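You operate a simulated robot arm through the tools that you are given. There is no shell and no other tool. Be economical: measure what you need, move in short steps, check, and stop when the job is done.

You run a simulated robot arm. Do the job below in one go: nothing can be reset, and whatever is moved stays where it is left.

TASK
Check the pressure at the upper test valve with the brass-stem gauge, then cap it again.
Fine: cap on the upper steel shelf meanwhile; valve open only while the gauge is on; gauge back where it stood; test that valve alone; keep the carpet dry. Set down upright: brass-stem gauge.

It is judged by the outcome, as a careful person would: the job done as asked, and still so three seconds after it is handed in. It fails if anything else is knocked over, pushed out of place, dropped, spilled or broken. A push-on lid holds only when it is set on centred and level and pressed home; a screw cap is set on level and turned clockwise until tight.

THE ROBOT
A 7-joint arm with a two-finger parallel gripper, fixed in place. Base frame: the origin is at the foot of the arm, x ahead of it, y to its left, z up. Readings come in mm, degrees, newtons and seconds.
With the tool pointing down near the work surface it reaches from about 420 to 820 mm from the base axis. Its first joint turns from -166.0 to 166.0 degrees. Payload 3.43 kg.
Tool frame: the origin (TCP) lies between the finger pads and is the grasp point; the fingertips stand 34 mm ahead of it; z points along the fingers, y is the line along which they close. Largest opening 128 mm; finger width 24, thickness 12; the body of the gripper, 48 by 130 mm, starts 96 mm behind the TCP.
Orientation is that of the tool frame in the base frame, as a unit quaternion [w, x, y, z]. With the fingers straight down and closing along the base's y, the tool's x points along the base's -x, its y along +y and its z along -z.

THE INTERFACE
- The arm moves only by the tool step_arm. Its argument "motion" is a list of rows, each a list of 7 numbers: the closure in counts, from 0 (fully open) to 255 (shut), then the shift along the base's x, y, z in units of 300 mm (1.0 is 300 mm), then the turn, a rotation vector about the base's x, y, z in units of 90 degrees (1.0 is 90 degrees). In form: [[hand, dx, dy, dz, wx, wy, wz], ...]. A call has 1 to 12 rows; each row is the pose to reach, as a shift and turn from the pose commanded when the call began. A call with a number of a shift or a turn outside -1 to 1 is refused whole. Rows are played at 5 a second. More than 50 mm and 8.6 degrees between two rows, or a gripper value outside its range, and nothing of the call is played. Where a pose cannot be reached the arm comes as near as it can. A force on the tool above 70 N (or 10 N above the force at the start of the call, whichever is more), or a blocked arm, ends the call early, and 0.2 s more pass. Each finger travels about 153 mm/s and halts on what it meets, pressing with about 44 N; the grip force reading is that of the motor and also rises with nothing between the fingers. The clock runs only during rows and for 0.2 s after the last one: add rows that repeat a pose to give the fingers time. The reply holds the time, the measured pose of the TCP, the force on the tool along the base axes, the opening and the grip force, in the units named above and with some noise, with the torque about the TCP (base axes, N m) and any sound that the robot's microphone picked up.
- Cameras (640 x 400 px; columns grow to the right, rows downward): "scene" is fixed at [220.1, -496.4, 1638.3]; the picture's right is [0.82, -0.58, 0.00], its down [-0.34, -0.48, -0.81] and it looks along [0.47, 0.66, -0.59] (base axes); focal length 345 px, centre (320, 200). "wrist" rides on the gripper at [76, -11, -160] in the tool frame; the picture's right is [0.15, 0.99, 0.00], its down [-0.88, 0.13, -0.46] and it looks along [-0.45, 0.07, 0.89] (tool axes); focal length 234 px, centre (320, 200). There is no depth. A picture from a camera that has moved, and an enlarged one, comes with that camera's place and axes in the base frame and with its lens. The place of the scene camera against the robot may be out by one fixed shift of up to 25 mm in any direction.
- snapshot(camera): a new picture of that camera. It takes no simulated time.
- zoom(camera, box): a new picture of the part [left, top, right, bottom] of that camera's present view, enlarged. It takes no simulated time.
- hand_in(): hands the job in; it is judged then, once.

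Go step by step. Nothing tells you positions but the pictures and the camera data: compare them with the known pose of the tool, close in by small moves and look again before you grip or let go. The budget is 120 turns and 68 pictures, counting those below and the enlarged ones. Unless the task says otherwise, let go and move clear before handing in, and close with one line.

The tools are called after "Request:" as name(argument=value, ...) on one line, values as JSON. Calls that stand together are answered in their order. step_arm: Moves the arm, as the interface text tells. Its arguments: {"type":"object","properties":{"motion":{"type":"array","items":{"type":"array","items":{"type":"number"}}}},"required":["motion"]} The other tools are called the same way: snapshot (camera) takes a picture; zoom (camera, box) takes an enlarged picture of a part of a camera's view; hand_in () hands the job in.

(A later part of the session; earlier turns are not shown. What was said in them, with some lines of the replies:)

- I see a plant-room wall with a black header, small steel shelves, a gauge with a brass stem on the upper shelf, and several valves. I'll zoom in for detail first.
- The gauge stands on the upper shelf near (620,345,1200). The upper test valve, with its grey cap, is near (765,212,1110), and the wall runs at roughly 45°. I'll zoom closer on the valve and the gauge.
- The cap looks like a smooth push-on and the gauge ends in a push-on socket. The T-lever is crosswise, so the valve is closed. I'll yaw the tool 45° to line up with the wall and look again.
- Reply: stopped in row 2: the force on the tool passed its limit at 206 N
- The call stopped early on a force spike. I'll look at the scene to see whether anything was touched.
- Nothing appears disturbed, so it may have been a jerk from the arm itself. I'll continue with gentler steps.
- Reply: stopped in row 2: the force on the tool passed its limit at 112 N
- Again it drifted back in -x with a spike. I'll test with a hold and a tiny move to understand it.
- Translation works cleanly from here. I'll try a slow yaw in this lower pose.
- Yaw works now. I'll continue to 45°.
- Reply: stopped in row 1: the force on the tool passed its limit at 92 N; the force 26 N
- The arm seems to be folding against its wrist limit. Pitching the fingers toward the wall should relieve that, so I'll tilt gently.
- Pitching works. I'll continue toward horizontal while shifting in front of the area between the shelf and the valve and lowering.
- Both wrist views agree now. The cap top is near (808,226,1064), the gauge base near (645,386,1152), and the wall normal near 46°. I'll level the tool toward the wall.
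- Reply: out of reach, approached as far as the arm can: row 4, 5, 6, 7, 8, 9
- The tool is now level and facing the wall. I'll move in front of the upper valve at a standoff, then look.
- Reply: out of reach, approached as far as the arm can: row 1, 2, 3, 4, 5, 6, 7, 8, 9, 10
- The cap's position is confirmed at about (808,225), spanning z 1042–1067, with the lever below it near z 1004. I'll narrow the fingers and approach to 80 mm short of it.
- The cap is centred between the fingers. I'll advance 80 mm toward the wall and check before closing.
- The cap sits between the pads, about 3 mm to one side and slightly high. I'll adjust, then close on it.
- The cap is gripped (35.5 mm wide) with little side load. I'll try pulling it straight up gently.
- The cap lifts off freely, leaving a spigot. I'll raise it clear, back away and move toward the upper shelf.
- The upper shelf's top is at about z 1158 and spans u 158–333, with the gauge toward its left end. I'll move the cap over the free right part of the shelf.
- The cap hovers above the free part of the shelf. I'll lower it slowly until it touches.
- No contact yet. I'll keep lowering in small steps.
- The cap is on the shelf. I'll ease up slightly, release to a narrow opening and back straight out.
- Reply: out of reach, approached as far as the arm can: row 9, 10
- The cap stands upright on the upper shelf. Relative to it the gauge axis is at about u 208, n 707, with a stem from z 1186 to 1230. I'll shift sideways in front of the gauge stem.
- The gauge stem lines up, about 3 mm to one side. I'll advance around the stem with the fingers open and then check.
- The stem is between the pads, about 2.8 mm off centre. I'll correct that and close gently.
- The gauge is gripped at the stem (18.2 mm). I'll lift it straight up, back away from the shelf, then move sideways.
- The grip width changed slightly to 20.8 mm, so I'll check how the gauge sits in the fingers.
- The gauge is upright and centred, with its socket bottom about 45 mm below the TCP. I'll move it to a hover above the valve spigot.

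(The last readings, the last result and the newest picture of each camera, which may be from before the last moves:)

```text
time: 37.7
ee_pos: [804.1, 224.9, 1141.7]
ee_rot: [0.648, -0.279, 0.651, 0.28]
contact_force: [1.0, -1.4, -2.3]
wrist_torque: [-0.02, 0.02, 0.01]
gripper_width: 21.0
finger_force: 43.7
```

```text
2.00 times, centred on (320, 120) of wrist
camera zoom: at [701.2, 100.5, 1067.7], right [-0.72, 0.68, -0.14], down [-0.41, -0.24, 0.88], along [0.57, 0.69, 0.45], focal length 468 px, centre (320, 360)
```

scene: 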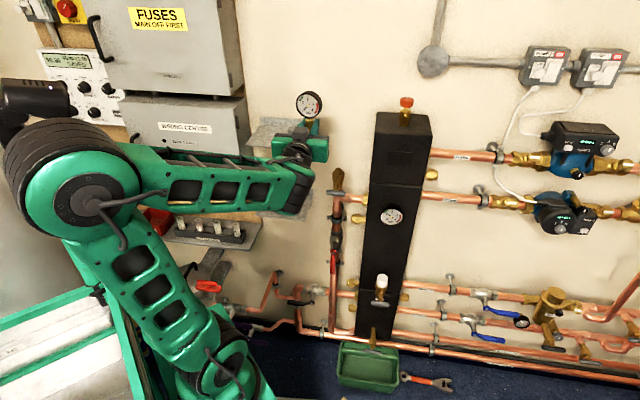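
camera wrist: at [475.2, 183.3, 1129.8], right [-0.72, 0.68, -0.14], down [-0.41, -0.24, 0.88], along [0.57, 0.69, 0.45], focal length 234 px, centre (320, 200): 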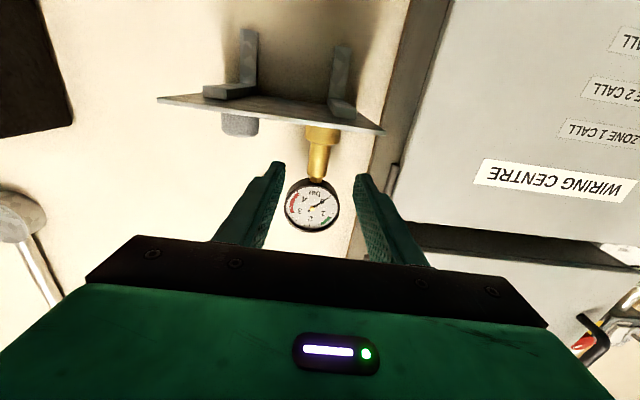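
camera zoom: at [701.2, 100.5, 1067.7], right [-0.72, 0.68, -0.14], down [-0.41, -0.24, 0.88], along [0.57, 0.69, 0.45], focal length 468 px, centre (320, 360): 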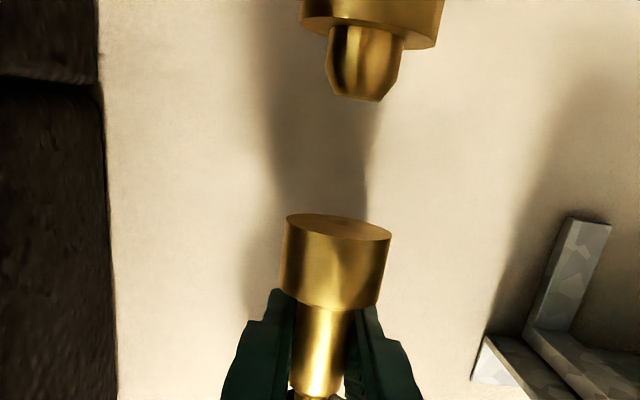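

The spigot and socket line up within about 1 mm in the wrist view. I'll lower straight down until just above engagement.

Request:
step_arm(motion=[[255, 0, 0.001, -0.02, 0, 0, 0], [255, 0.001, 0.002, -0.06, 0, 0, 0], [255, 0.001, 0.002, -0.1, 0, 0, 0], [255, 0.001, 0.002, -0.115, 0, 0, 0], [255, 0.001, 0.002, -0.115, 0, 0, 0]])

Request:
zoom(camera="wrist", box=[240, 60, 400, 180])

```text
time: 38.9
ee_pos: [804.4, 227.0, 1106.8]
ee_rot: [0.649, -0.279, 0.651, 0.279]
contact_force: [0.9, -0.3, -3.7]
wrist_torque: [-0.02, 0.05, 0.02]
gripper_width: 20.5
finger_force: 44.3
```

```text
3.33 times, centred on (320, 120) of wrist
camera zoom: at [700.8, 101.3, 1032.6], right [-0.72, 0.68, -0.14], down [-0.4, -0.24, 0.88], along [0.57, 0.69, 0.45], focal length 781 px, centre (320, 467)
```

zoom: 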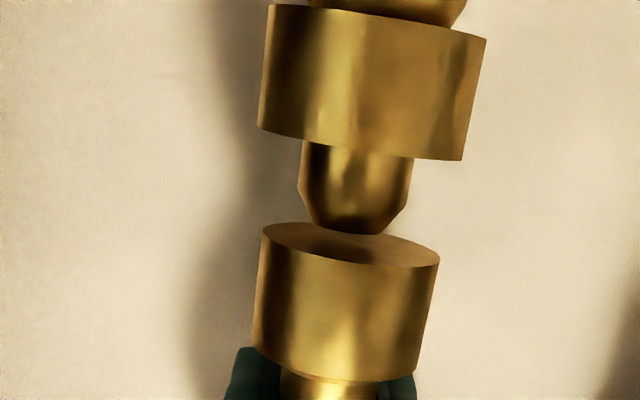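

The alignment looks good, with the spigot tip about 3 mm from the socket mouth. I'll lower in small steps while watching the forces.

Request:
step_arm(motion=[[255, 0, 0, -0.01, 0, 0, 0], [255, 0, 0, -0.02, 0, 0, 0], [255, 0, 0, -0.03, 0, 0, 0], [255, 0, 0, -0.03, 0, 0, 0]])

Request:
zoom(camera="wrist", box=[240, 60, 400, 180])

```text
time: 39.9
ee_pos: [804.5, 226.2, 1097.6]
ee_rot: [0.649, -0.279, 0.651, 0.279]
contact_force: [0.3, -0.4, -2.6]
wrist_torque: [0.01, -0.02, -0.01]
gripper_width: 20.7
finger_force: 44.4
```

```text
3.33 times, centred on (320, 120) of wrist
camera zoom: at [701.2, 101.6, 1023.7], right [-0.72, 0.68, -0.14], down [-0.4, -0.24, 0.88], along [0.57, 0.69, 0.45], focal length 781 px, centre (320, 467)
```

zoom: 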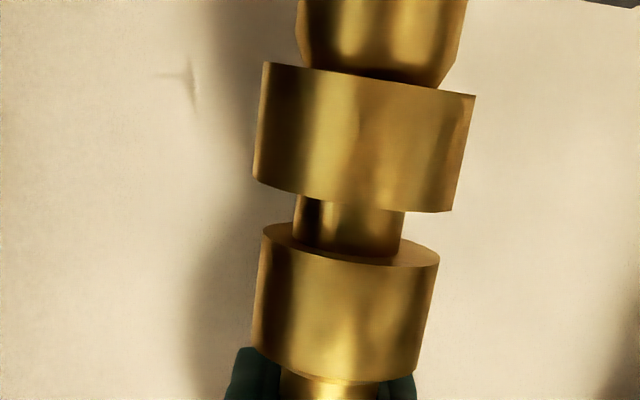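

The spigot is entering the socket with no load. I'll keep lowering until it seats.

Request:
step_arm(motion=[[255, 0, 0, -0.01, 0, 0, 0], [255, 0, 0, -0.017, 0, 0, 0], [255, 0, 0, -0.024, 0, 0, 0], [255, 0, 0, -0.03, 0, 0, 0], [255, 0, 0, -0.03, 0, 0, 0]])

```text
time: 41.1
ee_pos: [803.8, 226.1, 1089.9]
ee_rot: [0.649, -0.278, 0.651, 0.279]
contact_force: [-0.4, -5.3, -1.8]
wrist_torque: [-0.2, 0.0, -0.02]
gripper_width: 20.9
finger_force: 43.7
```

Request:
step_arm(motion=[[255, 0, 0, -0.006, 0, 0, 0], [255, 0, 0, -0.012, 0, 0, 0], [255, 0, 0, -0.012, 0, 0, 0]])

Request:
zoom(camera="wrist", box=[240, 60, 400, 180])

```text
time: 41.9
ee_pos: [804.0, 226.2, 1087.5]
ee_rot: [0.65, -0.279, 0.649, 0.281]
contact_force: [2.9, 3.8, 26.9]
wrist_torque: [-0.17, 0.05, 0.06]
gripper_width: 20.9
finger_force: 44.0
```

```text
3.33 times, centred on (320, 120) of wrist
camera zoom: at [701.5, 101.5, 1012.4], right [-0.72, 0.68, -0.14], down [-0.41, -0.24, 0.88], along [0.56, 0.69, 0.45], focal length 781 px, centre (320, 467)
```

zoom: 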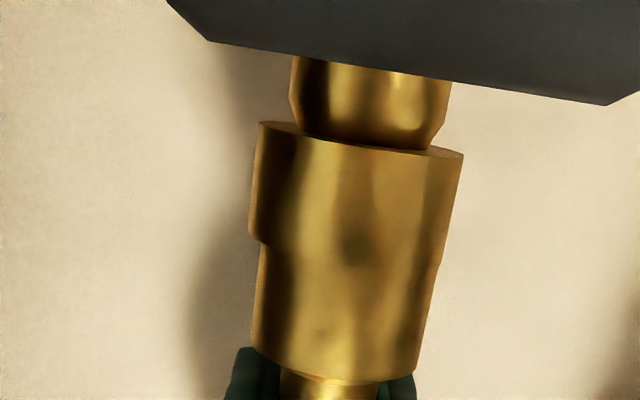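

It is flush on the shoulder. I'll press a bit harder to seat it, then ease off.

Request:
step_arm(motion=[[255, 0, 0, -0.004, 0, 0, 0], [255, 0, 0, -0.008, 0, 0, 0], [255, 0, 0, -0.008, 0, 0, 0]])

Request:
snapshot(camera="scene")

```text
time: 42.7
ee_pos: [804.5, 225.7, 1085.8]
ee_rot: [0.65, -0.279, 0.649, 0.28]
contact_force: [6.0, 2.4, 45.6]
wrist_torque: [0.08, -0.34, 0.08]
gripper_width: 20.9
finger_force: 44.3
```

```text
24 pictures are left
```

scene: 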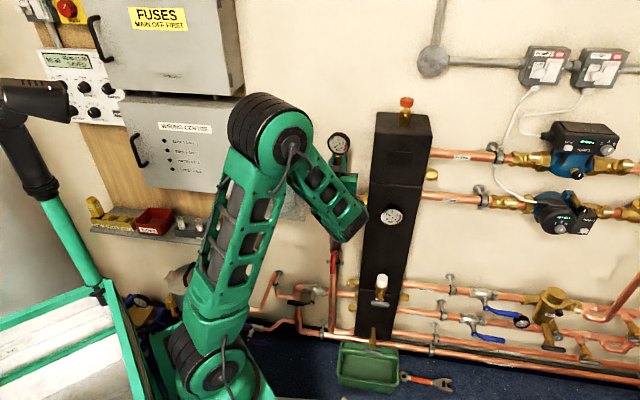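

The gauge is pressed home. I'll unload, open the fingers and back straight out.

Request:
step_arm(motion=[[255, 0, 0, 0.006, 0, 0, 0], [255, 0, 0, 0.01, 0, 0, 0], [255, 0, 0, 0.01, 0, 0, 0]])

```text
time: 43.5
ee_pos: [804.4, 225.8, 1085.9]
ee_rot: [0.649, -0.279, 0.65, 0.28]
contact_force: [8.7, 6.4, 29.0]
wrist_torque: [0.63, -0.75, 0.05]
gripper_width: 20.6
finger_force: 43.9
```

Request:
step_arm(motion=[[255, 0, 0, 0.008, 0, 0, 0], [255, 0, 0, 0.012, 0, 0, 0], [255, 0, 0, 0.012, 0, 0, 0]])

```text
time: 44.3
ee_pos: [805.0, 224.9, 1087.4]
ee_rot: [0.646, -0.279, 0.653, 0.28]
contact_force: [0.1, 0.7, -3.0]
wrist_torque: [-0.01, 0.04, 0.0]
gripper_width: 20.8
finger_force: 43.9
```

The load is neutral now. I'll open gradually and retreat.

Request:
step_arm(motion=[[225, 0, 0, 0, 0, 0, 0], [190, 0, 0, 0, 0, 0, 0], [150, 0, 0, 0, 0, 0, 0], [130, 0, 0, 0, 0, 0, 0], [120, -0.02, -0.02, 0, 0, 0, 0], [120, -0.08, -0.08, 0, 0, 0, 0], [120, -0.15, -0.155, 0, 0, 0, 0], [120, -0.21, -0.22, 0, 0, 0, 0], [120, -0.25, -0.262, 0, 0, 0, 0], [120, -0.25, -0.262, 0, 0, 0, 0]])

Request:
snapshot(camera="wrist")

```text
time: 46.5
ee_pos: [736.5, 155.0, 1073.6]
ee_rot: [0.637, -0.277, 0.662, 0.282]
contact_force: [-0.7, -0.7, -0.7]
wrist_torque: [-0.02, 0.03, -0.04]
gripper_width: 67.8
finger_force: 0.1
out of reach, approached as far as the arm can: row 9
```

```text
23 pictures are left
camera wrist: at [631.8, 30.2, 1002.6], right [-0.72, 0.68, -0.13], down [-0.38, -0.24, 0.9], along [0.58, 0.7, 0.43], focal length 234 px, centre (320, 200)
```

wrist: 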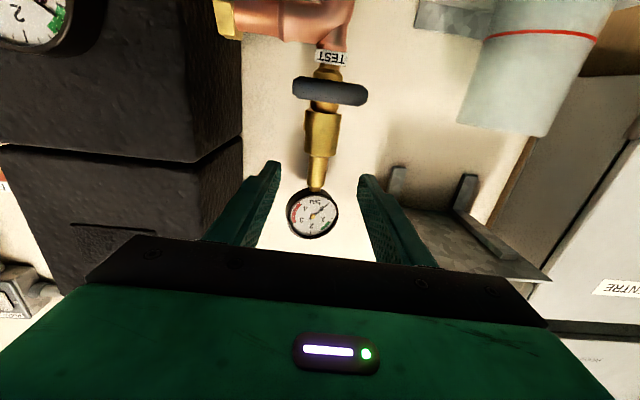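

The gauge sits upright on the valve. Next is the T-lever, centred near n 661, u 427, z 1003 and about 59 mm long. I'll open a bit wider and lower in front of it.

Request:
step_arm(motion=[[100, 0, 0, 0, 0.004, -0.004, 0], [100, 0, 0, -0.05, 0.009, -0.009, 0], [100, 0.002, -0.002, -0.12, 0.0134, -0.0132, 0], [100, 0.003, -0.003, -0.18, 0.0134, -0.0132, 0], [100, 0.003, -0.003, -0.235, 0.0134, -0.0132, 0], [100, 0.003, -0.003, -0.235, 0.0134, -0.0132, 0]])

Request:
snapshot(camera="wrist")

```text
time: 47.9
ee_pos: [740.1, 142.2, 1018.8]
ee_rot: [0.641, -0.284, 0.648, 0.297]
contact_force: [0.4, -0.2, 0.3]
wrist_torque: [0.0, -0.01, 0.07]
gripper_width: 77.4
finger_force: 0.2
out of reach, approached as far as the arm can: row 1, 2, 3, 4, 5, 6
```

```text
22 pictures are left
camera wrist: at [640.9, 15.5, 943.0], right [-0.74, 0.66, -0.13], down [-0.39, -0.27, 0.88], along [0.55, 0.7, 0.45], focal length 234 px, centre (320, 200)
```

wrist: 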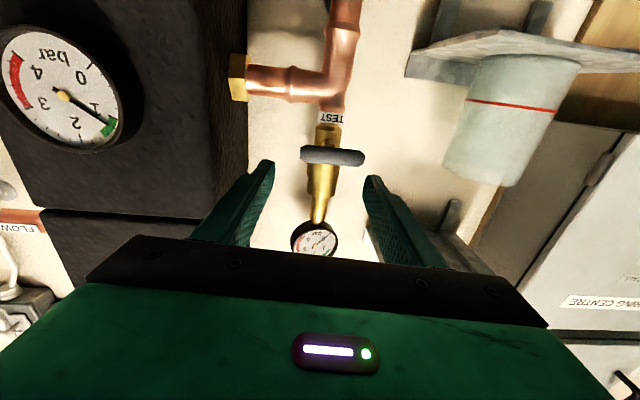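

This pose is slightly out of reach, so the arm drifted about 10 mm sideways. I'll go up, forward, then down over the lever, where the arm can reach.

Request:
step_arm(motion=[[100, 0, 0, 0.08, 0, 0, 0], [100, 0, 0, 0.17, 0, 0, 0], [100, 0.03, 0.033, 0.18, 0, 0, 0], [100, 0.064, 0.068, 0.18, 0, 0, 0], [100, 0.064, 0.068, 0.18, 0, 0, 0]])

```text
time: 49.1
ee_pos: [759.9, 162.8, 1071.3]
ee_rot: [0.658, -0.275, 0.642, 0.283]
contact_force: [-0.4, -0.2, -0.1]
wrist_torque: [0.02, -0.02, 0.0]
gripper_width: 77.4
finger_force: 0.0
out of reach, approached as far as the arm can: row 1
```

I'll correct the pose sideways and in pitch before lowering.

Request:
step_arm(motion=[[100, -0.004, 0.015, 0, -0.005, 0.005, 0], [100, -0.011, 0.038, 0, -0.011, 0.011, 0], [100, -0.011, 0.038, 0, -0.011, 0.011, 0]])

```text
time: 49.9
ee_pos: [757.7, 173.8, 1074.1]
ee_rot: [0.65, -0.277, 0.65, 0.28]
contact_force: [-0.2, 0.5, -0.9]
wrist_torque: [-0.04, -0.03, 0.03]
gripper_width: 77.7
finger_force: 0.0
```

Request:
step_arm(motion=[[100, 0, 0, -0.04, 0, 0, 0], [100, 0, 0, -0.1, 0, 0, 0], [100, 0, 0, -0.145, 0, 0, 0], [100, 0, 0, -0.145, 0, 0, 0]])

Request:
snapshot(camera="wrist")

```text
time: 50.9
ee_pos: [756.2, 172.2, 1029.6]
ee_rot: [0.65, -0.277, 0.649, 0.281]
contact_force: [-0.8, -0.6, -0.6]
wrist_torque: [0.0, -0.01, 0.03]
gripper_width: 77.8
finger_force: 0.0
```

```text
21 pictures are left
camera wrist: at [654.4, 49.3, 954.2], right [-0.72, 0.68, -0.14], down [-0.41, -0.24, 0.88], along [0.56, 0.69, 0.45], focal length 234 px, centre (320, 200)
```

wrist: 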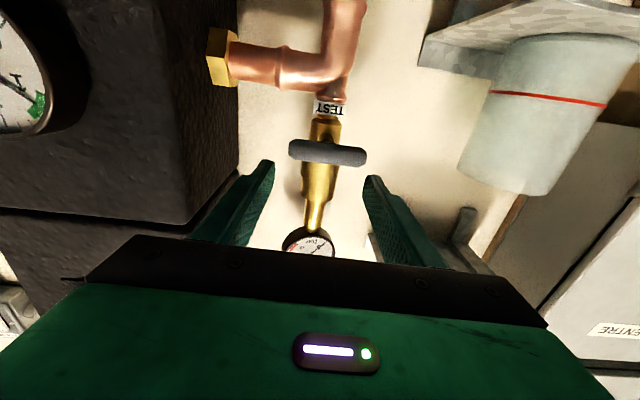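

The lever is centred between the fingers and about 28 mm below. I'll lower to its height.

Request:
step_arm(motion=[[100, 0.002, 0, -0.03, 0, 0, 0], [100, 0.004, 0, -0.07, 0, 0, 0], [100, 0.004, 0, -0.093, 0, 0, 0], [100, 0.004, 0, -0.093, 0, 0, 0]])

Request:
snapshot(camera="wrist")

```text
time: 51.9
ee_pos: [758.4, 173.4, 1002.2]
ee_rot: [0.65, -0.279, 0.649, 0.281]
contact_force: [0.9, -0.7, -0.5]
wrist_torque: [-0.01, 0.01, 0.0]
gripper_width: 77.8
finger_force: 0.1
```

```text
20 pictures are left
camera wrist: at [655.5, 48.8, 926.5], right [-0.72, 0.68, -0.14], down [-0.41, -0.24, 0.88], along [0.56, 0.69, 0.45], focal length 234 px, centre (320, 200)
```

wrist: 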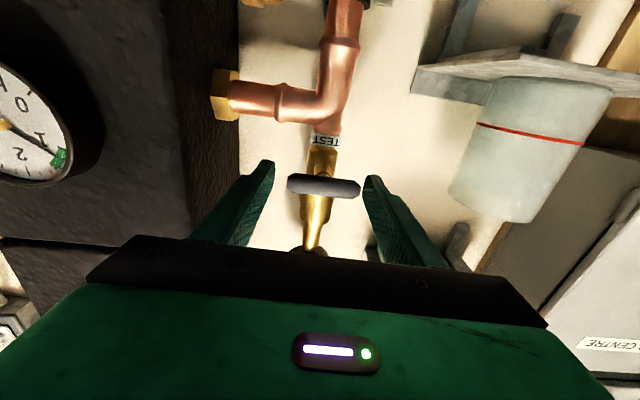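

The bar lies between the fingers, about 3 mm off centre. I'll shift and close on its ends.

Request:
step_arm(motion=[[100, -0.003, 0.003, 0, 0, 0, 0], [100, -0.006, 0.006, 0, 0, 0, 0], [120, -0.006, 0.006, 0, 0, 0, 0], [130, -0.006, 0.006, 0, 0, 0, 0], [140, -0.006, 0.006, 0, 0, 0, 0], [255, -0.006, 0.006, 0, 0, 0, 0], [255, -0.006, 0.006, 0, 0, 0, 0]])

Request:
zoom(camera="wrist", box=[200, 110, 440, 260])

```text
time: 53.5
ee_pos: [756.8, 176.8, 1002.6]
ee_rot: [0.65, -0.279, 0.649, 0.28]
contact_force: [-3.0, 4.7, -1.6]
wrist_torque: [0.0, 0.0, -0.6]
gripper_width: 58.3
finger_force: 44.6
```

```text
2.67 times, centred on (320, 185) of wrist
camera zoom: at [653.8, 51.5, 926.9], right [-0.72, 0.68, -0.14], down [-0.41, -0.24, 0.88], along [0.56, 0.69, 0.45], focal length 624 px, centre (320, 240)
```

zoom: 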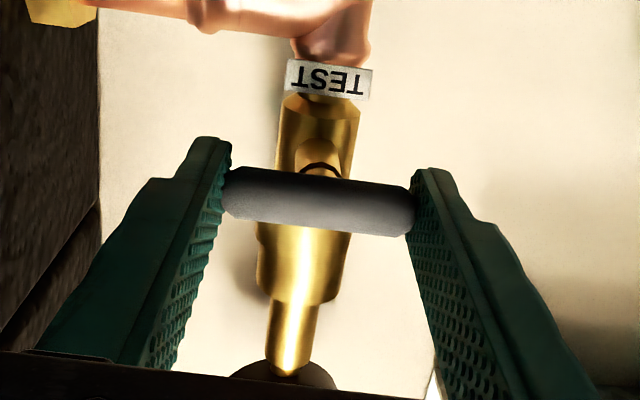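

The lever is gripped at its ends. I'll try turning it a little counter-clockwise as seen from the room and watch the torque.

Request:
step_arm(motion=[[255, 0, 0, 0, -0.025, -0.026, 0], [255, 0, 0, 0, -0.055, -0.058, 0], [255, 0, 0, 0, -0.08, -0.084, 0], [255, 0, 0, 0, -0.08, -0.084, 0]])

Request:
zoom(camera="wrist", box=[200, 110, 440, 260])

```text
time: 54.5
ee_pos: [756.3, 175.7, 1002.0]
ee_rot: [0.673, -0.336, 0.622, 0.22]
contact_force: [-4.8, 5.8, -1.1]
wrist_torque: [0.12, -0.12, -0.35]
gripper_width: 58.4
finger_force: 45.5
```

```text
2.67 times, centred on (320, 185) of wrist
camera zoom: at [663.8, 41.9, 930.2], right [-0.69, 0.65, -0.32], down [-0.52, -0.13, 0.84], along [0.51, 0.75, 0.43], focal length 624 px, centre (320, 240)
```

zoom: 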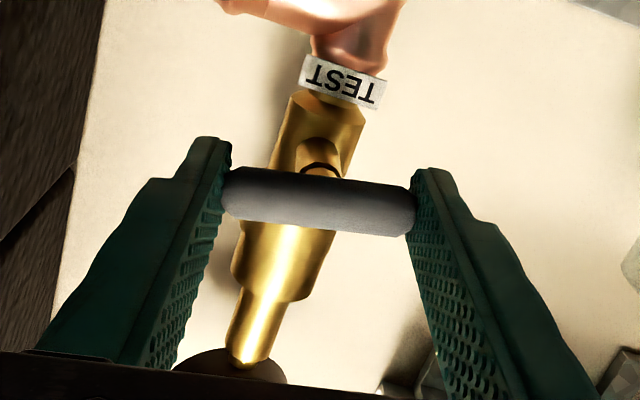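

The lever turns freely with the tool. I'll continue turning in steps.

Request:
step_arm(motion=[[255, 0, 0, 0, -0.03, -0.031, 0], [255, 0, 0, 0, -0.08, -0.084, 0], [255, 0, 0, 0, -0.13, -0.136, 0], [255, 0, 0, 0, -0.18, -0.189, 0], [255, 0, 0, 0, -0.23, -0.241, 0], [255, 0, 0, 0, -0.28, -0.294, 0], [255, 0, 0, 0, -0.28, -0.294, 0]])

```text
time: 56.1
ee_pos: [757.6, 174.8, 1002.1]
ee_rot: [0.707, -0.515, 0.484, -0.002]
contact_force: [-3.0, 0.3, 2.3]
wrist_torque: [0.41, -0.42, -0.51]
gripper_width: 58.4
finger_force: 44.7
```

Request:
step_arm(motion=[[255, 0, 0, 0, -0.03, -0.031, 0], [255, 0, 0, 0, -0.08, -0.084, 0], [255, 0, 0, 0, -0.13, -0.136, 0], [255, 0, 0, 0, -0.18, -0.189, 0], [255, 0, 0, 0, -0.23, -0.241, 0], [255, 0, 0, 0, -0.28, -0.294, 0], [255, 0, 0, 0, -0.32, -0.336, 0], [255, 0, 0, 0, -0.335, -0.351, 0], [255, 0, 0, 0, -0.335, -0.351, 0]])

Request:
zoom(camera="scene", box=[300, 120, 380, 200])

Request:
snapshot(camera="wrist")

```text
time: 58.1
ee_pos: [757.8, 175.4, 1002.1]
ee_rot: [-0.656, 0.658, -0.259, 0.265]
contact_force: [10.1, 1.5, 6.9]
wrist_torque: [0.53, -0.52, 0.49]
gripper_width: 57.7
finger_force: 44.7
```

```text
5.00 times, centred on (340, 160) of scene
camera zoom: at [220.1, -496.4, 1638.3], right [0.82, -0.58, 0.0], down [-0.34, -0.48, -0.81], along [0.47, 0.66, -0.59], focal length 1727 px, centre (220, 400)
```

zoom: 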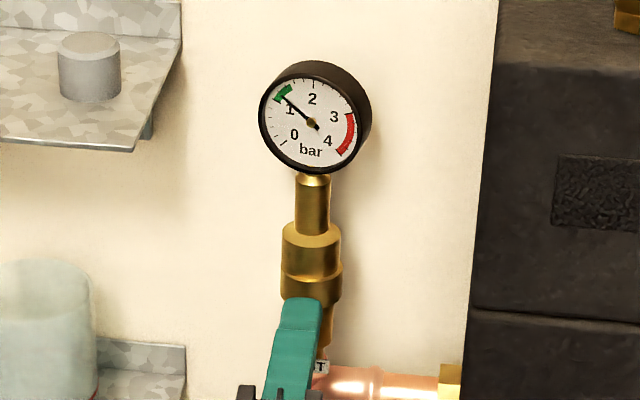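

```text
16 pictures are left
camera wrist: at [701.4, 6.6, 1015.6], right [0.11, -0.11, -0.99], down [-0.95, 0.27, -0.14], along [0.29, 0.96, -0.07], focal length 234 px, centre (320, 200)
```

wrist: 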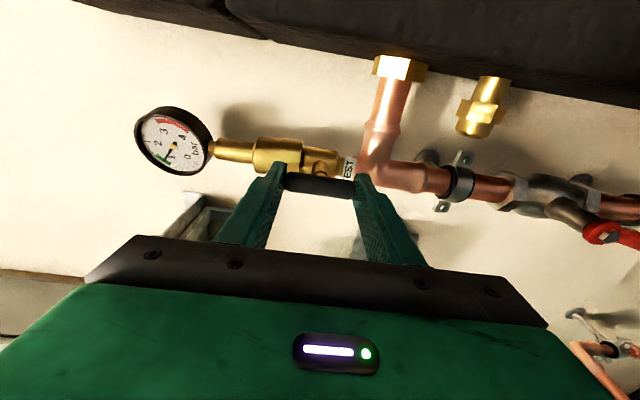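

The gauge has risen to about 1.2 bar, in the green mark, with the lever vertical (open). Now I'll turn the lever back to closed.

Request:
step_arm(motion=[[255, 0, 0, 0, 0.03, 0.031, 0], [255, 0, 0, 0, 0.08, 0.084, 0], [255, 0, 0, 0, 0.13, 0.136, 0], [255, 0, 0, 0, 0.18, 0.189, 0], [255, 0, 0, 0, 0.23, 0.241, 0], [255, 0, 0, 0, 0.28, 0.294, 0], [255, 0, 0, 0, 0.33, 0.346, 0], [255, 0, 0, 0, 0.35, 0.367, 0], [255, 0, 0, 0, 0.35, 0.367, 0]])

Request:
step_arm(motion=[[255, 0, 0, 0, 0.03, 0.031, 0], [255, 0, 0, 0, 0.08, 0.084, 0], [255, 0, 0, 0, 0.13, 0.136, 0], [255, 0, 0, 0, 0.18, 0.189, 0], [255, 0, 0, 0, 0.23, 0.241, 0], [255, 0, 0, 0, 0.28, 0.294, 0], [255, 0, 0, 0, 0.325, 0.341, 0], [255, 0, 0, 0, 0.345, 0.362, 0], [255, 0, 0, 0, 0.345, 0.362, 0]])

Request:
snapshot(camera="wrist")

```text
time: 60.1
ee_pos: [756.1, 175.5, 1002.5]
ee_rot: [0.708, -0.505, 0.494, 0.01]
contact_force: [10.6, 10.2, 17.5]
wrist_torque: [0.72, -0.74, -0.48]
gripper_width: 58.3
finger_force: 44.7
```

```text
time: 62.1
ee_pos: [756.7, 176.1, 1002.8]
ee_rot: [0.65, -0.279, 0.65, 0.28]
contact_force: [5.2, 3.5, 17.2]
wrist_torque: [-0.42, -1.47, -1.21]
gripper_width: 58.0
finger_force: 44.7
```

```text
15 pictures are left
camera wrist: at [653.4, 51.3, 926.7], right [-0.72, 0.68, -0.14], down [-0.41, -0.24, 0.88], along [0.57, 0.69, 0.45], focal length 234 px, centre (320, 200)
```

wrist: 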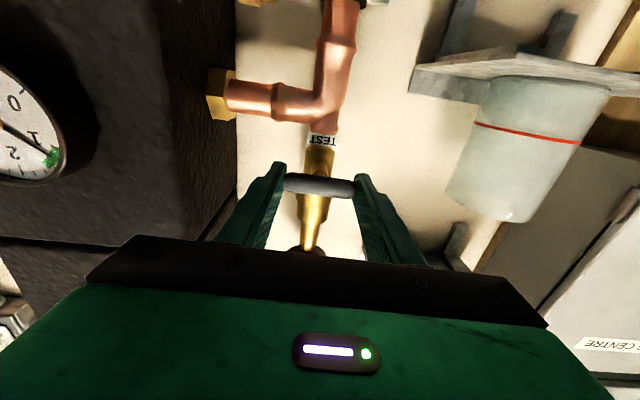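

The lever is back crosswise. I'll release it and rise clear along the path I came by, then check lever and gauge.

Request:
step_arm(motion=[[140, 0, 0, 0, 0, 0, 0], [110, 0, 0, 0, 0, 0, 0], [100, 0, 0, 0, 0, 0, 0], [100, 0, 0, 0, 0, 0, 0], [100, 0.005, -0.005, 0.05, 0, 0, 0], [100, 0.005, -0.005, 0.14, 0, 0, 0], [100, 0.005, -0.005, 0.22, 0, 0, 0], [100, 0.005, -0.005, 0.28, 0, 0, 0], [100, 0.005, -0.005, 0.287, 0, 0, 0]])

Request:
snapshot(camera="wrist")

Request:
zoom(camera="scene", box=[300, 120, 380, 200])

```text
time: 64.1
ee_pos: [758.3, 173.6, 1087.2]
ee_rot: [0.649, -0.279, 0.649, 0.281]
contact_force: [-0.2, -0.6, 0.1]
wrist_torque: [0.0, 0.01, 0.03]
gripper_width: 77.9
finger_force: 0.1
```

```text
14 pictures are left
camera wrist: at [655.7, 50.8, 1012.0], right [-0.72, 0.68, -0.14], down [-0.41, -0.24, 0.88], along [0.56, 0.69, 0.45], focal length 234 px, centre (320, 200)
```

wrist: 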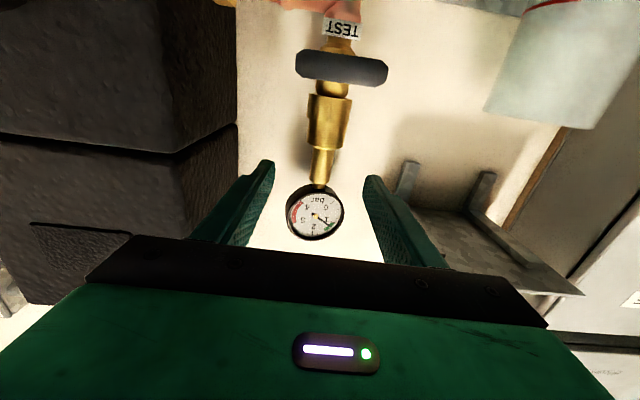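

```text
5.00 times, centred on (340, 160) of scene
camera zoom: at [220.1, -496.4, 1638.3], right [0.82, -0.58, 0.0], down [-0.34, -0.48, -0.81], along [0.47, 0.66, -0.59], focal length 1727 px, centre (220, 400)
```

zoom: 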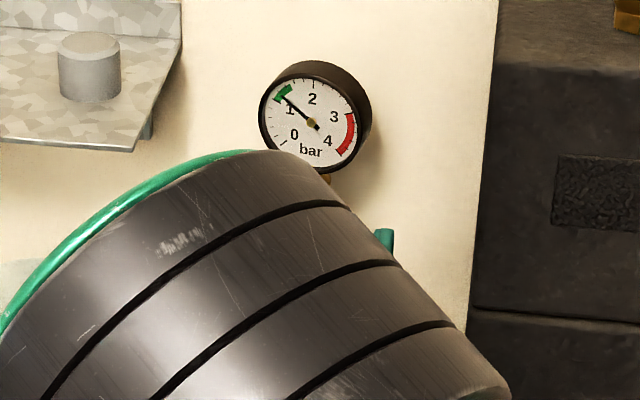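

Request:
zoom(camera="wrist", box=[260, 10, 420, 110])

```text
4.00 times, centred on (340, 60) of wrist
camera zoom: at [655.7, 50.8, 1012.0], right [-0.72, 0.68, -0.14], down [-0.41, -0.24, 0.88], along [0.56, 0.69, 0.45], focal length 937 px, centre (240, 760)
```

zoom: 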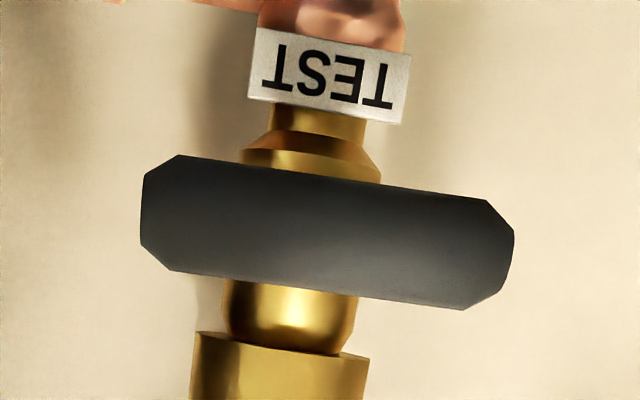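

The lever is crosswise again. Next I'll grip the gauge stem at the same pose as before.

Request:
step_arm(motion=[[135, 0.02, 0.02, 0, 0, 0, 0], [135, 0.06, 0.07, 0, 0, 0, 0], [135, 0.11, 0.125, 0, 0, 0, 0], [135, 0.15, 0.17, 0, 0, 0, 0], [135, 0.154, 0.174, 0.001, 0, 0, 0], [135, 0.154, 0.174, 0.001, 0, 0, 0]])

Request:
zoom(camera="wrist", box=[200, 110, 440, 260])

```text
time: 65.5
ee_pos: [805.7, 227.5, 1085.7]
ee_rot: [0.65, -0.277, 0.65, 0.279]
contact_force: [-0.6, -0.8, -0.1]
wrist_torque: [-0.02, 0.04, -0.01]
gripper_width: 60.6
finger_force: 0.0
```

```text
2.67 times, centred on (320, 185) of wrist
camera zoom: at [702.6, 102.5, 1011.6], right [-0.72, 0.68, -0.14], down [-0.41, -0.24, 0.88], along [0.56, 0.69, 0.45], focal length 624 px, centre (320, 240)
```

zoom: 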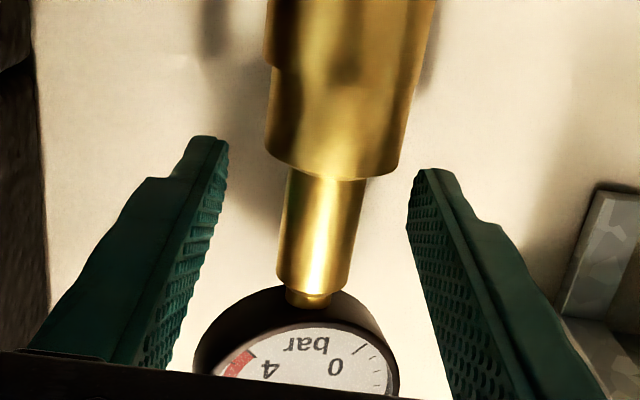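

Request:
step_arm(motion=[[135, -0.006, -0.002, 0.002, 0, 0, 0], [180, -0.006, -0.002, 0.002, 0, 0, 0], [205, -0.006, -0.002, 0.002, 0, 0, 0], [230, -0.006, -0.002, 0.002, 0, 0, 0], [255, -0.006, -0.002, 0.002, 0, 0, 0], [255, -0.006, -0.002, 0.002, 0, 0, 0], [255, -0.006, -0.002, 0.002, 0, 0, 0]])

Request:
step_arm(motion=[[255, 0, 0, 0.01, 0, 0, 0], [255, 0, 0, 0.025, 0, 0, 0], [255, 0, 0, 0.045, 0, 0, 0], [255, 0, 0, 0.045, 0, 0, 0]])

Request:
zoom(camera="wrist", box=[240, 60, 400, 180])

```text
time: 67.1
ee_pos: [803.4, 226.4, 1087.0]
ee_rot: [0.65, -0.278, 0.649, 0.281]
contact_force: [1.2, -2.9, -0.3]
wrist_torque: [-0.08, -0.13, 0.0]
gripper_width: 20.5
finger_force: 43.8
```

```text
time: 68.1
ee_pos: [801.6, 226.0, 1101.9]
ee_rot: [0.65, -0.278, 0.65, 0.281]
contact_force: [-0.2, -0.4, -2.9]
wrist_torque: [-0.01, -0.01, -0.01]
gripper_width: 20.9
finger_force: 44.7
```

```text
3.33 times, centred on (320, 120) of wrist
camera zoom: at [699.7, 101.7, 1026.5], right [-0.72, 0.68, -0.14], down [-0.41, -0.24, 0.88], along [0.56, 0.69, 0.45], focal length 781 px, centre (320, 467)
```

zoom: 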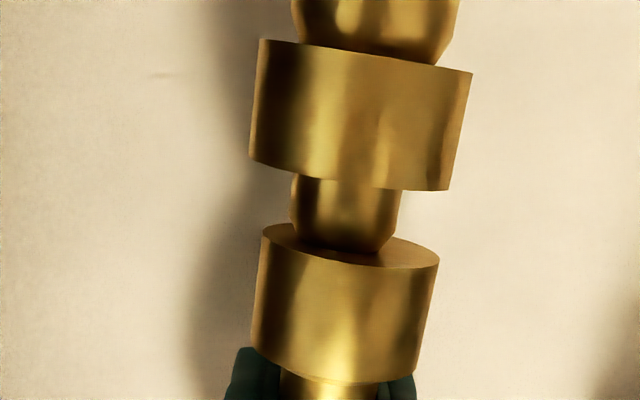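

The gauge comes off cleanly and everything is dry. I'll carry it back by the same route in reverse.

Request:
step_arm(motion=[[255, 0, 0, 0.05, 0, 0, 0], [255, 0, 0, 0.13, 0, 0, 0], [255, -0.006, -0.02, 0.13, 0, 0, 0], [255, -0.051, -0.07, 0.147, 0, 0, 0], [255, -0.111, -0.13, 0.197, 0, 0, 0], [255, -0.171, -0.2, 0.257, 0, 0, 0], [255, -0.211, -0.24, 0.337, 0, 0, 0], [255, -0.271, -0.185, 0.397, 0, 0, 0], [255, -0.341, -0.12, 0.437, 0, 0, 0], [255, -0.391, -0.07, 0.457, 0, 0, 0], [255, -0.391, -0.07, 0.457, 0, 0, 0]])

```text
time: 70.5
ee_pos: [684.7, 203.7, 1239.5]
ee_rot: [0.65, -0.278, 0.649, 0.281]
contact_force: [-0.8, -0.6, -3.2]
wrist_torque: [-0.01, 0.03, 0.04]
gripper_width: 20.8
finger_force: 43.9
```

Request:
step_arm(motion=[[255, -0.05, 0.05, 0.01, 0, 0, 0], [255, -0.14, 0.14, 0.03, 0, 0, 0], [255, -0.23, 0.23, 0.05, 0, 0, 0], [255, -0.3, 0.31, 0.06, 0, 0, 0], [255, -0.32, 0.365, 0.06, 0, 0, 0], [255, -0.29, 0.41, 0.06, 0, 0, 0], [255, -0.24, 0.465, 0.06, 0, 0, 0], [255, -0.19, 0.52, 0.05, 0, 0, 0], [255, -0.162, 0.552, 0.03, 0, 0, 0], [255, -0.162, 0.552, -0.03, 0, 0, 0], [255, -0.162, 0.552, -0.08, 0, 0, 0], [255, -0.162, 0.552, -0.08, 0, 0, 0]])

Request:
zoom(camera="scene", box=[230, 80, 330, 160])

```text
time: 73.1
ee_pos: [636.0, 369.2, 1217.8]
ee_rot: [0.651, -0.277, 0.649, 0.28]
contact_force: [0.0, 0.4, -2.9]
wrist_torque: [0.0, 0.02, 0.01]
gripper_width: 20.6
finger_force: 43.9
```

```text
5.00 times, centred on (280, 120) of scene
camera zoom: at [220.1, -496.4, 1638.3], right [0.82, -0.58, 0.0], down [-0.34, -0.48, -0.81], along [0.47, 0.66, -0.59], focal length 1727 px, centre (520, 600)
```

zoom: 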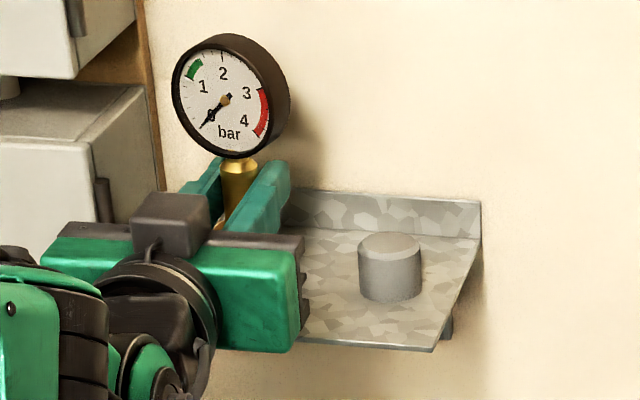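

It is above its home spot, within about 2–3 mm sideways. I'll correct that and lower it.

Request:
step_arm(motion=[[255, 0.003, -0.003, -0.01, 0, 0, 0], [255, 0.006, -0.006, -0.025, 0, 0, 0], [255, 0.006, -0.006, -0.038, 0, 0, 0], [255, 0.006, -0.006, -0.043, 0, 0, 0], [255, 0.006, -0.006, -0.043, 0, 0, 0]])

```text
time: 74.3
ee_pos: [639.0, 368.4, 1204.9]
ee_rot: [0.652, -0.277, 0.647, 0.28]
contact_force: [1.4, 2.2, 20.9]
wrist_torque: [-0.2, 0.05, 0.03]
gripper_width: 20.6
finger_force: 43.8
```

It is touching the shelf. I'll ease off, open gradually and check before retreating.

Request:
step_arm(motion=[[255, 0, 0, 0.003, 0, 0, 0], [255, 0, 0, 0.004, 0, 0, 0], [225, 0, 0, 0.004, 0, 0, 0], [190, 0, 0, 0.004, 0, 0, 0], [150, 0, 0, 0.004, 0, 0, 0], [135, 0, 0, 0.004, 0, 0, 0], [135, 0, 0, 0.004, 0, 0, 0]])

Request:
zoom(camera="scene", box=[230, 80, 330, 160])

```text
time: 75.9
ee_pos: [638.4, 368.7, 1203.4]
ee_rot: [0.65, -0.278, 0.649, 0.28]
contact_force: [0.1, 0.6, -0.2]
wrist_torque: [0.02, 0.02, -0.01]
gripper_width: 60.0
finger_force: 0.0
```

```text
5.00 times, centred on (280, 120) of scene
camera zoom: at [220.1, -496.4, 1638.3], right [0.82, -0.58, 0.0], down [-0.34, -0.48, -0.81], along [0.47, 0.66, -0.59], focal length 1727 px, centre (520, 600)
```

zoom: 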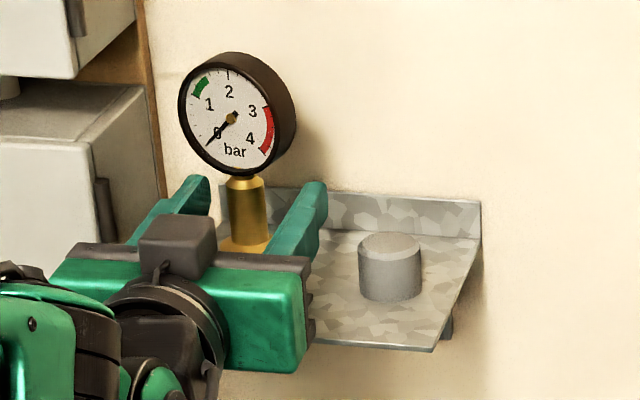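

The gauge is standing upright where it was, reading zero. I'll back straight out and shift across to the cap.

Request:
step_arm(motion=[[135, -0.02, -0.02, 0, 0, 0, 0], [135, -0.07, -0.072, 0, 0, 0, 0], [135, -0.13, -0.135, 0, 0, 0, 0], [135, -0.18, -0.187, 0, 0, 0, 0], [135, -0.195, -0.203, 0, 0, 0, 0], [135, -0.15, -0.245, 0, 0, 0, 0], [135, -0.08, -0.31, 0, 0, 0, 0], [135, -0.01, -0.376, 0, 0, 0, 0], [135, 0.01, -0.395, 0, 0, 0, 0], [135, 0.01, -0.395, -0.04, 0, 0, 0], [135, 0.01, -0.395, -0.085, 0, 0, 0], [135, 0.01, -0.395, -0.085, 0, 0, 0]])

Request:
snapshot(camera="wrist")

```text
time: 78.5
ee_pos: [642.8, 249.3, 1178.1]
ee_rot: [0.65, -0.278, 0.649, 0.28]
contact_force: [-0.2, 0.3, 0.4]
wrist_torque: [0.0, -0.02, 0.0]
gripper_width: 60.6
finger_force: 0.0
```

```text
7 pictures are left
camera wrist: at [540.3, 124.7, 1102.6], right [-0.72, 0.68, -0.14], down [-0.41, -0.24, 0.88], along [0.56, 0.69, 0.45], focal length 234 px, centre (320, 200)
```

wrist: 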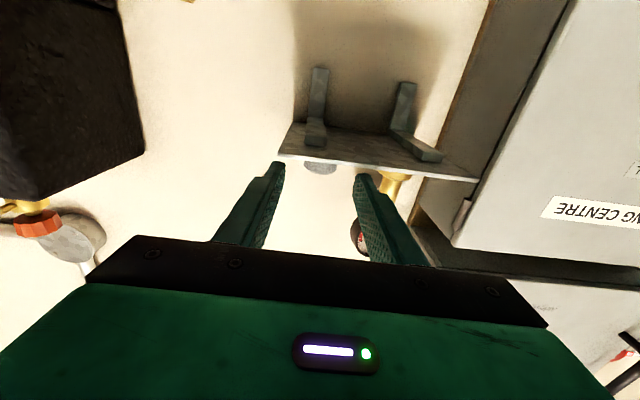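

The view matches the one from when I left the cap. I'll advance to the recorded cap pose and grip.

Request:
step_arm(motion=[[135, 0.02, 0.022, 0.003, 0, 0, 0], [135, 0.07, 0.076, 0.003, 0, 0, 0], [135, 0.12, 0.131, 0.003, 0, 0, 0], [135, 0.17, 0.186, 0.003, 0, 0, 0], [135, 0.196, 0.214, 0.003, 0, 0, 0], [135, 0.196, 0.214, 0.003, 0, 0, 0], [165, 0.196, 0.214, 0.003, 0, 0, 0], [185, 0.196, 0.214, 0.003, 0, 0, 0], [255, 0.196, 0.214, 0.003, 0, 0, 0], [255, 0.196, 0.214, 0.003, 0, 0, 0], [255, 0.196, 0.214, 0.003, 0, 0, 0]])

```text
time: 80.9
ee_pos: [702.3, 312.2, 1179.4]
ee_rot: [0.651, -0.277, 0.649, 0.28]
contact_force: [-0.5, -1.3, -0.1]
wrist_torque: [-0.01, 0.02, 0.01]
gripper_width: 35.6
finger_force: 43.6
```

The cap is gripped. I'll lift and back off the shelf.

Request:
step_arm(motion=[[255, 0, 0, 0.03, 0, 0, 0], [255, 0, 0, 0.09, 0, 0, 0], [255, -0.03, -0.03, 0.12, 0, 0, 0], [255, -0.08, -0.08, 0.15, 0, 0, 0], [255, -0.13, -0.13, 0.18, 0, 0, 0], [255, -0.18, -0.18, 0.2, 0, 0, 0], [255, -0.212, -0.212, 0.205, 0, 0, 0], [255, -0.212, -0.212, 0.205, 0, 0, 0]])

```text
time: 82.7
ee_pos: [637.6, 249.1, 1240.5]
ee_rot: [0.65, -0.278, 0.649, 0.281]
contact_force: [-0.3, -0.4, 0.1]
wrist_torque: [0.02, 0.01, -0.01]
gripper_width: 35.5
finger_force: 43.9
```

Request:
step_arm(motion=[[255, 0.047, -0.02, 0, 0, 0, 0], [255, 0.127, -0.06, 0, 0, 0, 0], [255, 0.217, -0.11, 0, 0, 0, 0], [255, 0.317, -0.15, -0.02, 0, 0, 0], [255, 0.417, -0.16, -0.08, 0, 0, 0], [255, 0.507, -0.12, -0.16, 0, 0, 0], [255, 0.556, -0.078, -0.26, 0, 0, 0], [255, 0.556, -0.078, -0.36, 0, 0, 0], [255, 0.556, -0.078, -0.435, 0, 0, 0], [255, 0.556, -0.078, -0.435, 0, 0, 0]])

Request:
zoom(camera="wrist", box=[200, 50, 440, 250])

```text
time: 84.9
ee_pos: [803.9, 228.1, 1112.7]
ee_rot: [0.65, -0.278, 0.649, 0.28]
contact_force: [0.0, 0.2, -0.8]
wrist_torque: [0.03, 0.01, -0.01]
gripper_width: 35.6
finger_force: 44.0
```

```text
2.00 times, centred on (320, 150) of wrist
camera zoom: at [701.3, 103.0, 1036.1], right [-0.72, 0.68, -0.14], down [-0.41, -0.24, 0.88], along [0.56, 0.69, 0.45], focal length 468 px, centre (320, 300)
```

zoom: 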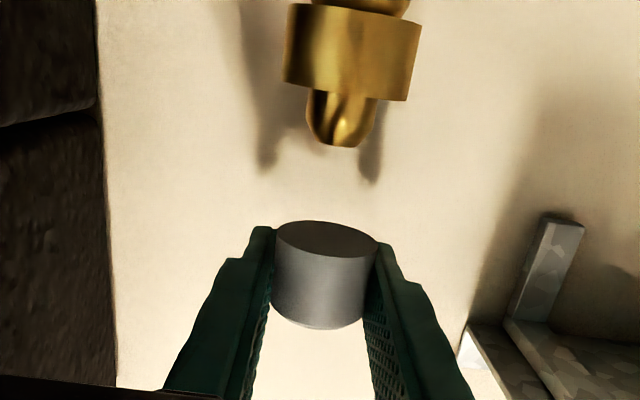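

The cap lines up with the spigot. I'll lower it gently.

Request:
step_arm(motion=[[255, 0.001, -0.003, -0.03, 0, 0, 0], [255, 0.001, -0.003, -0.08, 0, 0, 0], [255, 0.001, -0.003, -0.11, 0, 0, 0], [255, 0.001, -0.003, -0.13, 0, 0, 0], [255, 0.001, -0.003, -0.13, 0, 0, 0]])

```text
time: 86.1
ee_pos: [803.3, 226.2, 1072.2]
ee_rot: [0.65, -0.279, 0.649, 0.281]
contact_force: [0.0, -0.3, -1.0]
wrist_torque: [0.02, 0.01, 0.02]
gripper_width: 35.3
finger_force: 44.1
```

Request:
step_arm(motion=[[255, 0, 0, -0.01, 0, 0, 0], [255, 0, 0, -0.018, 0, 0, 0], [255, 0, 0, -0.025, 0, 0, 0], [255, 0, 0, -0.025, 0, 0, 0]])

Request:
zoom(camera="wrist", box=[240, 90, 400, 210])

```text
time: 87.1
ee_pos: [803.6, 226.2, 1063.7]
ee_rot: [0.65, -0.277, 0.65, 0.279]
contact_force: [-0.2, -0.5, 0.3]
wrist_torque: [-0.04, 0.01, -0.01]
gripper_width: 35.4
finger_force: 44.0
```

```text
3.33 times, centred on (320, 150) of wrist
camera zoom: at [701.0, 101.9, 987.9], right [-0.72, 0.68, -0.14], down [-0.41, -0.24, 0.88], along [0.56, 0.69, 0.45], focal length 781 px, centre (320, 367)
```

zoom: 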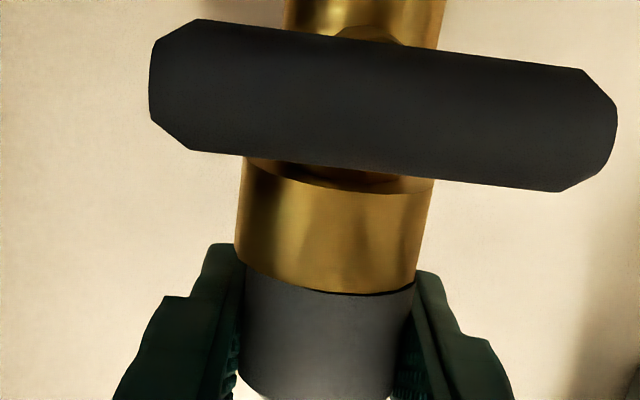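

The cap is nearly flush. I'll press it home.

Request:
step_arm(motion=[[255, 0, 0, -0.006, 0, 0, 0], [255, 0, 0, -0.012, 0, 0, 0], [255, 0, 0, -0.012, 0, 0, 0]])

Request:
step_arm(motion=[[255, 0, 0, -0.005, 0, 0, 0], [255, 0, 0, -0.01, 0, 0, 0], [255, 0, 0, -0.01, 0, 0, 0]])

```text
time: 87.9
ee_pos: [804.3, 226.5, 1062.5]
ee_rot: [0.651, -0.278, 0.647, 0.281]
contact_force: [3.7, -1.2, 25.9]
wrist_torque: [-0.21, 0.05, 0.04]
gripper_width: 35.6
finger_force: 43.8
```

```text
time: 88.7
ee_pos: [801.7, 225.6, 1058.2]
ee_rot: [0.651, -0.277, 0.649, 0.28]
contact_force: [7.4, -0.4, 40.6]
wrist_torque: [-0.09, -0.33, -0.04]
gripper_width: 35.4
finger_force: 44.5
```

Force reached 40 N and the fingers seem to have slid slightly. I'll unload, release, rise and press on the top with closed fingers to be sure.

Request:
step_arm(motion=[[255, 0, 0, 0.006, 0, 0, 0], [255, 0, 0, 0.012, 0, 0, 0], [255, 0, 0, 0.012, 0, 0, 0]])

```text
time: 89.5
ee_pos: [802.9, 226.3, 1060.0]
ee_rot: [0.649, -0.279, 0.65, 0.28]
contact_force: [0.2, -1.5, 6.2]
wrist_torque: [0.0, -0.12, -0.04]
gripper_width: 35.4
finger_force: 43.6
```

Request:
step_arm(motion=[[200, 0, 0, 0, 0, 0, 0], [160, 0, 0, 0, 0, 0, 0], [120, 0, 0, 0, 0, 0, 0], [120, 0, 0, 0, 0, 0, 0], [120, 0, 0, 0.08, 0, 0, 0], [120, 0, 0, 0.16, 0, 0, 0], [160, 0, 0, 0.16, 0, 0, 0], [255, 0, 0, 0.16, 0, 0, 0], [255, 0, 0, 0.16, 0, 0, 0], [255, 0, 0, 0.16, 0, 0, 0]])

Request:
zoom(camera="wrist", box=[220, 50, 420, 200])

```text
time: 91.7
ee_pos: [802.7, 226.0, 1106.7]
ee_rot: [0.65, -0.278, 0.649, 0.28]
contact_force: [-0.6, 0.9, -0.8]
wrist_torque: [0.02, -0.02, -0.01]
gripper_width: 0.0
finger_force: 32.6
```

```text
2.67 times, centred on (320, 125) of wrist
camera zoom: at [700.1, 101.2, 1032.1], right [-0.72, 0.68, -0.14], down [-0.41, -0.24, 0.88], along [0.56, 0.69, 0.45], focal length 624 px, centre (320, 400)
```

zoom: 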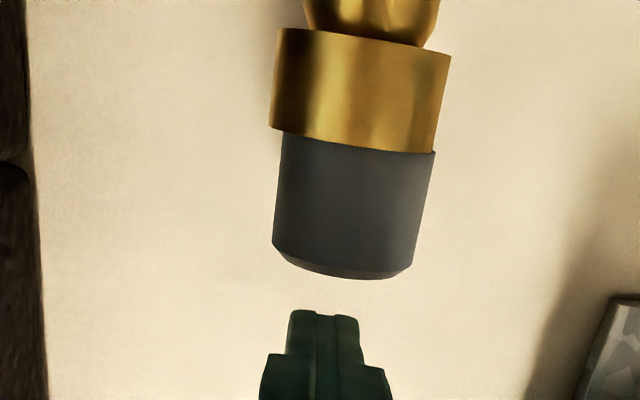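

The cap is seated flush. I'll press down on its top once with the closed fingers.

Request:
step_arm(motion=[[255, 0.002, 0, -0.02, 0, 0, 0], [255, 0.004, 0, -0.04, 0, 0, 0], [255, 0.004, 0, -0.05, 0, 0, 0], [255, 0.004, 0, -0.06, 0, 0, 0], [255, 0.004, 0, -0.07, 0, 0, 0]])

```text
time: 92.9
ee_pos: [804.7, 226.4, 1088.5]
ee_rot: [0.65, -0.278, 0.649, 0.281]
contact_force: [-0.4, 0.4, 0.9]
wrist_torque: [-0.02, -0.01, 0.02]
gripper_width: 0.2
finger_force: 32.9
```

Request:
step_arm(motion=[[255, 0, 0, -0.008, 0, 0, 0], [255, 0, 0, -0.016, 0, 0, 0], [255, 0, 0, -0.024, 0, 0, 0], [255, 0, 0, -0.03, 0, 0, 0]])

```text
time: 93.9
ee_pos: [804.5, 225.4, 1084.5]
ee_rot: [0.654, -0.276, 0.646, 0.28]
contact_force: [5.9, 3.8, 56.2]
wrist_torque: [-0.3, 0.24, 0.01]
gripper_width: 0.0
finger_force: 32.7
```

I've pressed with 56 N and it is firmly home. I'll rise and back clear, then check the final state.

Request:
step_arm(motion=[[255, 0, 0, 0.02, 0, 0, 0], [255, 0, 0, 0.06, 0, 0, 0], [255, 0, 0, 0.15, 0, 0, 0], [255, -0.06, -0.06, 0.22, 0, 0, 0], [255, -0.13, -0.135, 0.26, 0, 0, 0], [255, -0.2, -0.21, 0.28, 0, 0, 0], [255, -0.25, -0.26, 0.28, 0, 0, 0], [255, -0.25, -0.26, 0.28, 0, 0, 0]])

Request:
snapshot(camera="wrist")

Request:
snapshot(camera="scene")

```text
time: 95.7
ee_pos: [730.8, 148.0, 1162.0]
ee_rot: [0.65, -0.278, 0.649, 0.28]
contact_force: [0.2, -0.4, 0.0]
wrist_torque: [0.03, 0.02, 0.04]
gripper_width: 0.1
finger_force: 33.2
```

```text
3 pictures are left
camera wrist: at [628.1, 23.9, 1086.2], right [-0.72, 0.68, -0.14], down [-0.41, -0.24, 0.88], along [0.56, 0.69, 0.45], focal length 234 px, centre (320, 200)
```

wrist: 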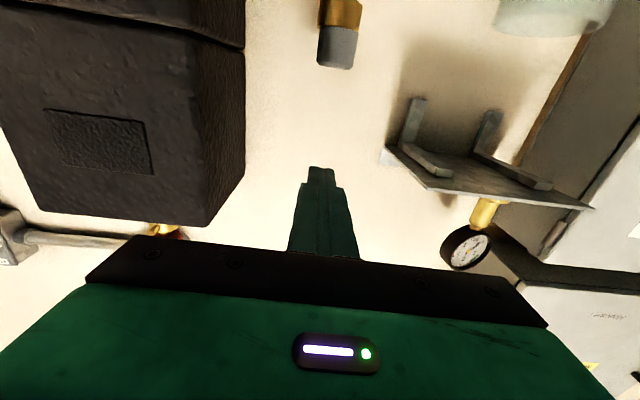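

```text
2 pictures are left
```

scene: 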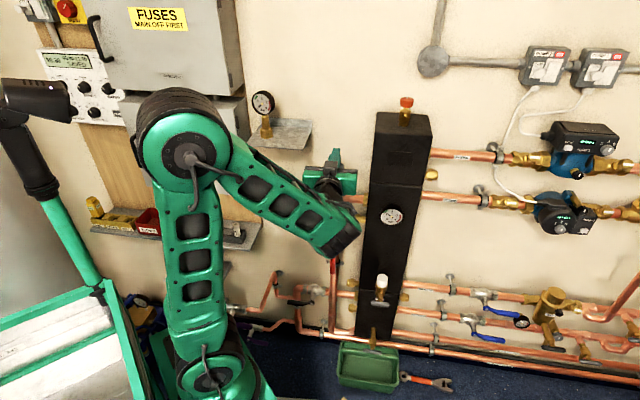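

The cap is back on the upper valve, the gauge stands upright on its shelf, and nothing else looks moved or wet. I'm handing in.

Request:
hand_in()

```text
The job is handed in.
```

The upper test valve read about 1.2 bar; it is closed and capped again, and the brass-stem gauge is back upright on its shelf to within a few millimetres, with no water seen on the carpet.
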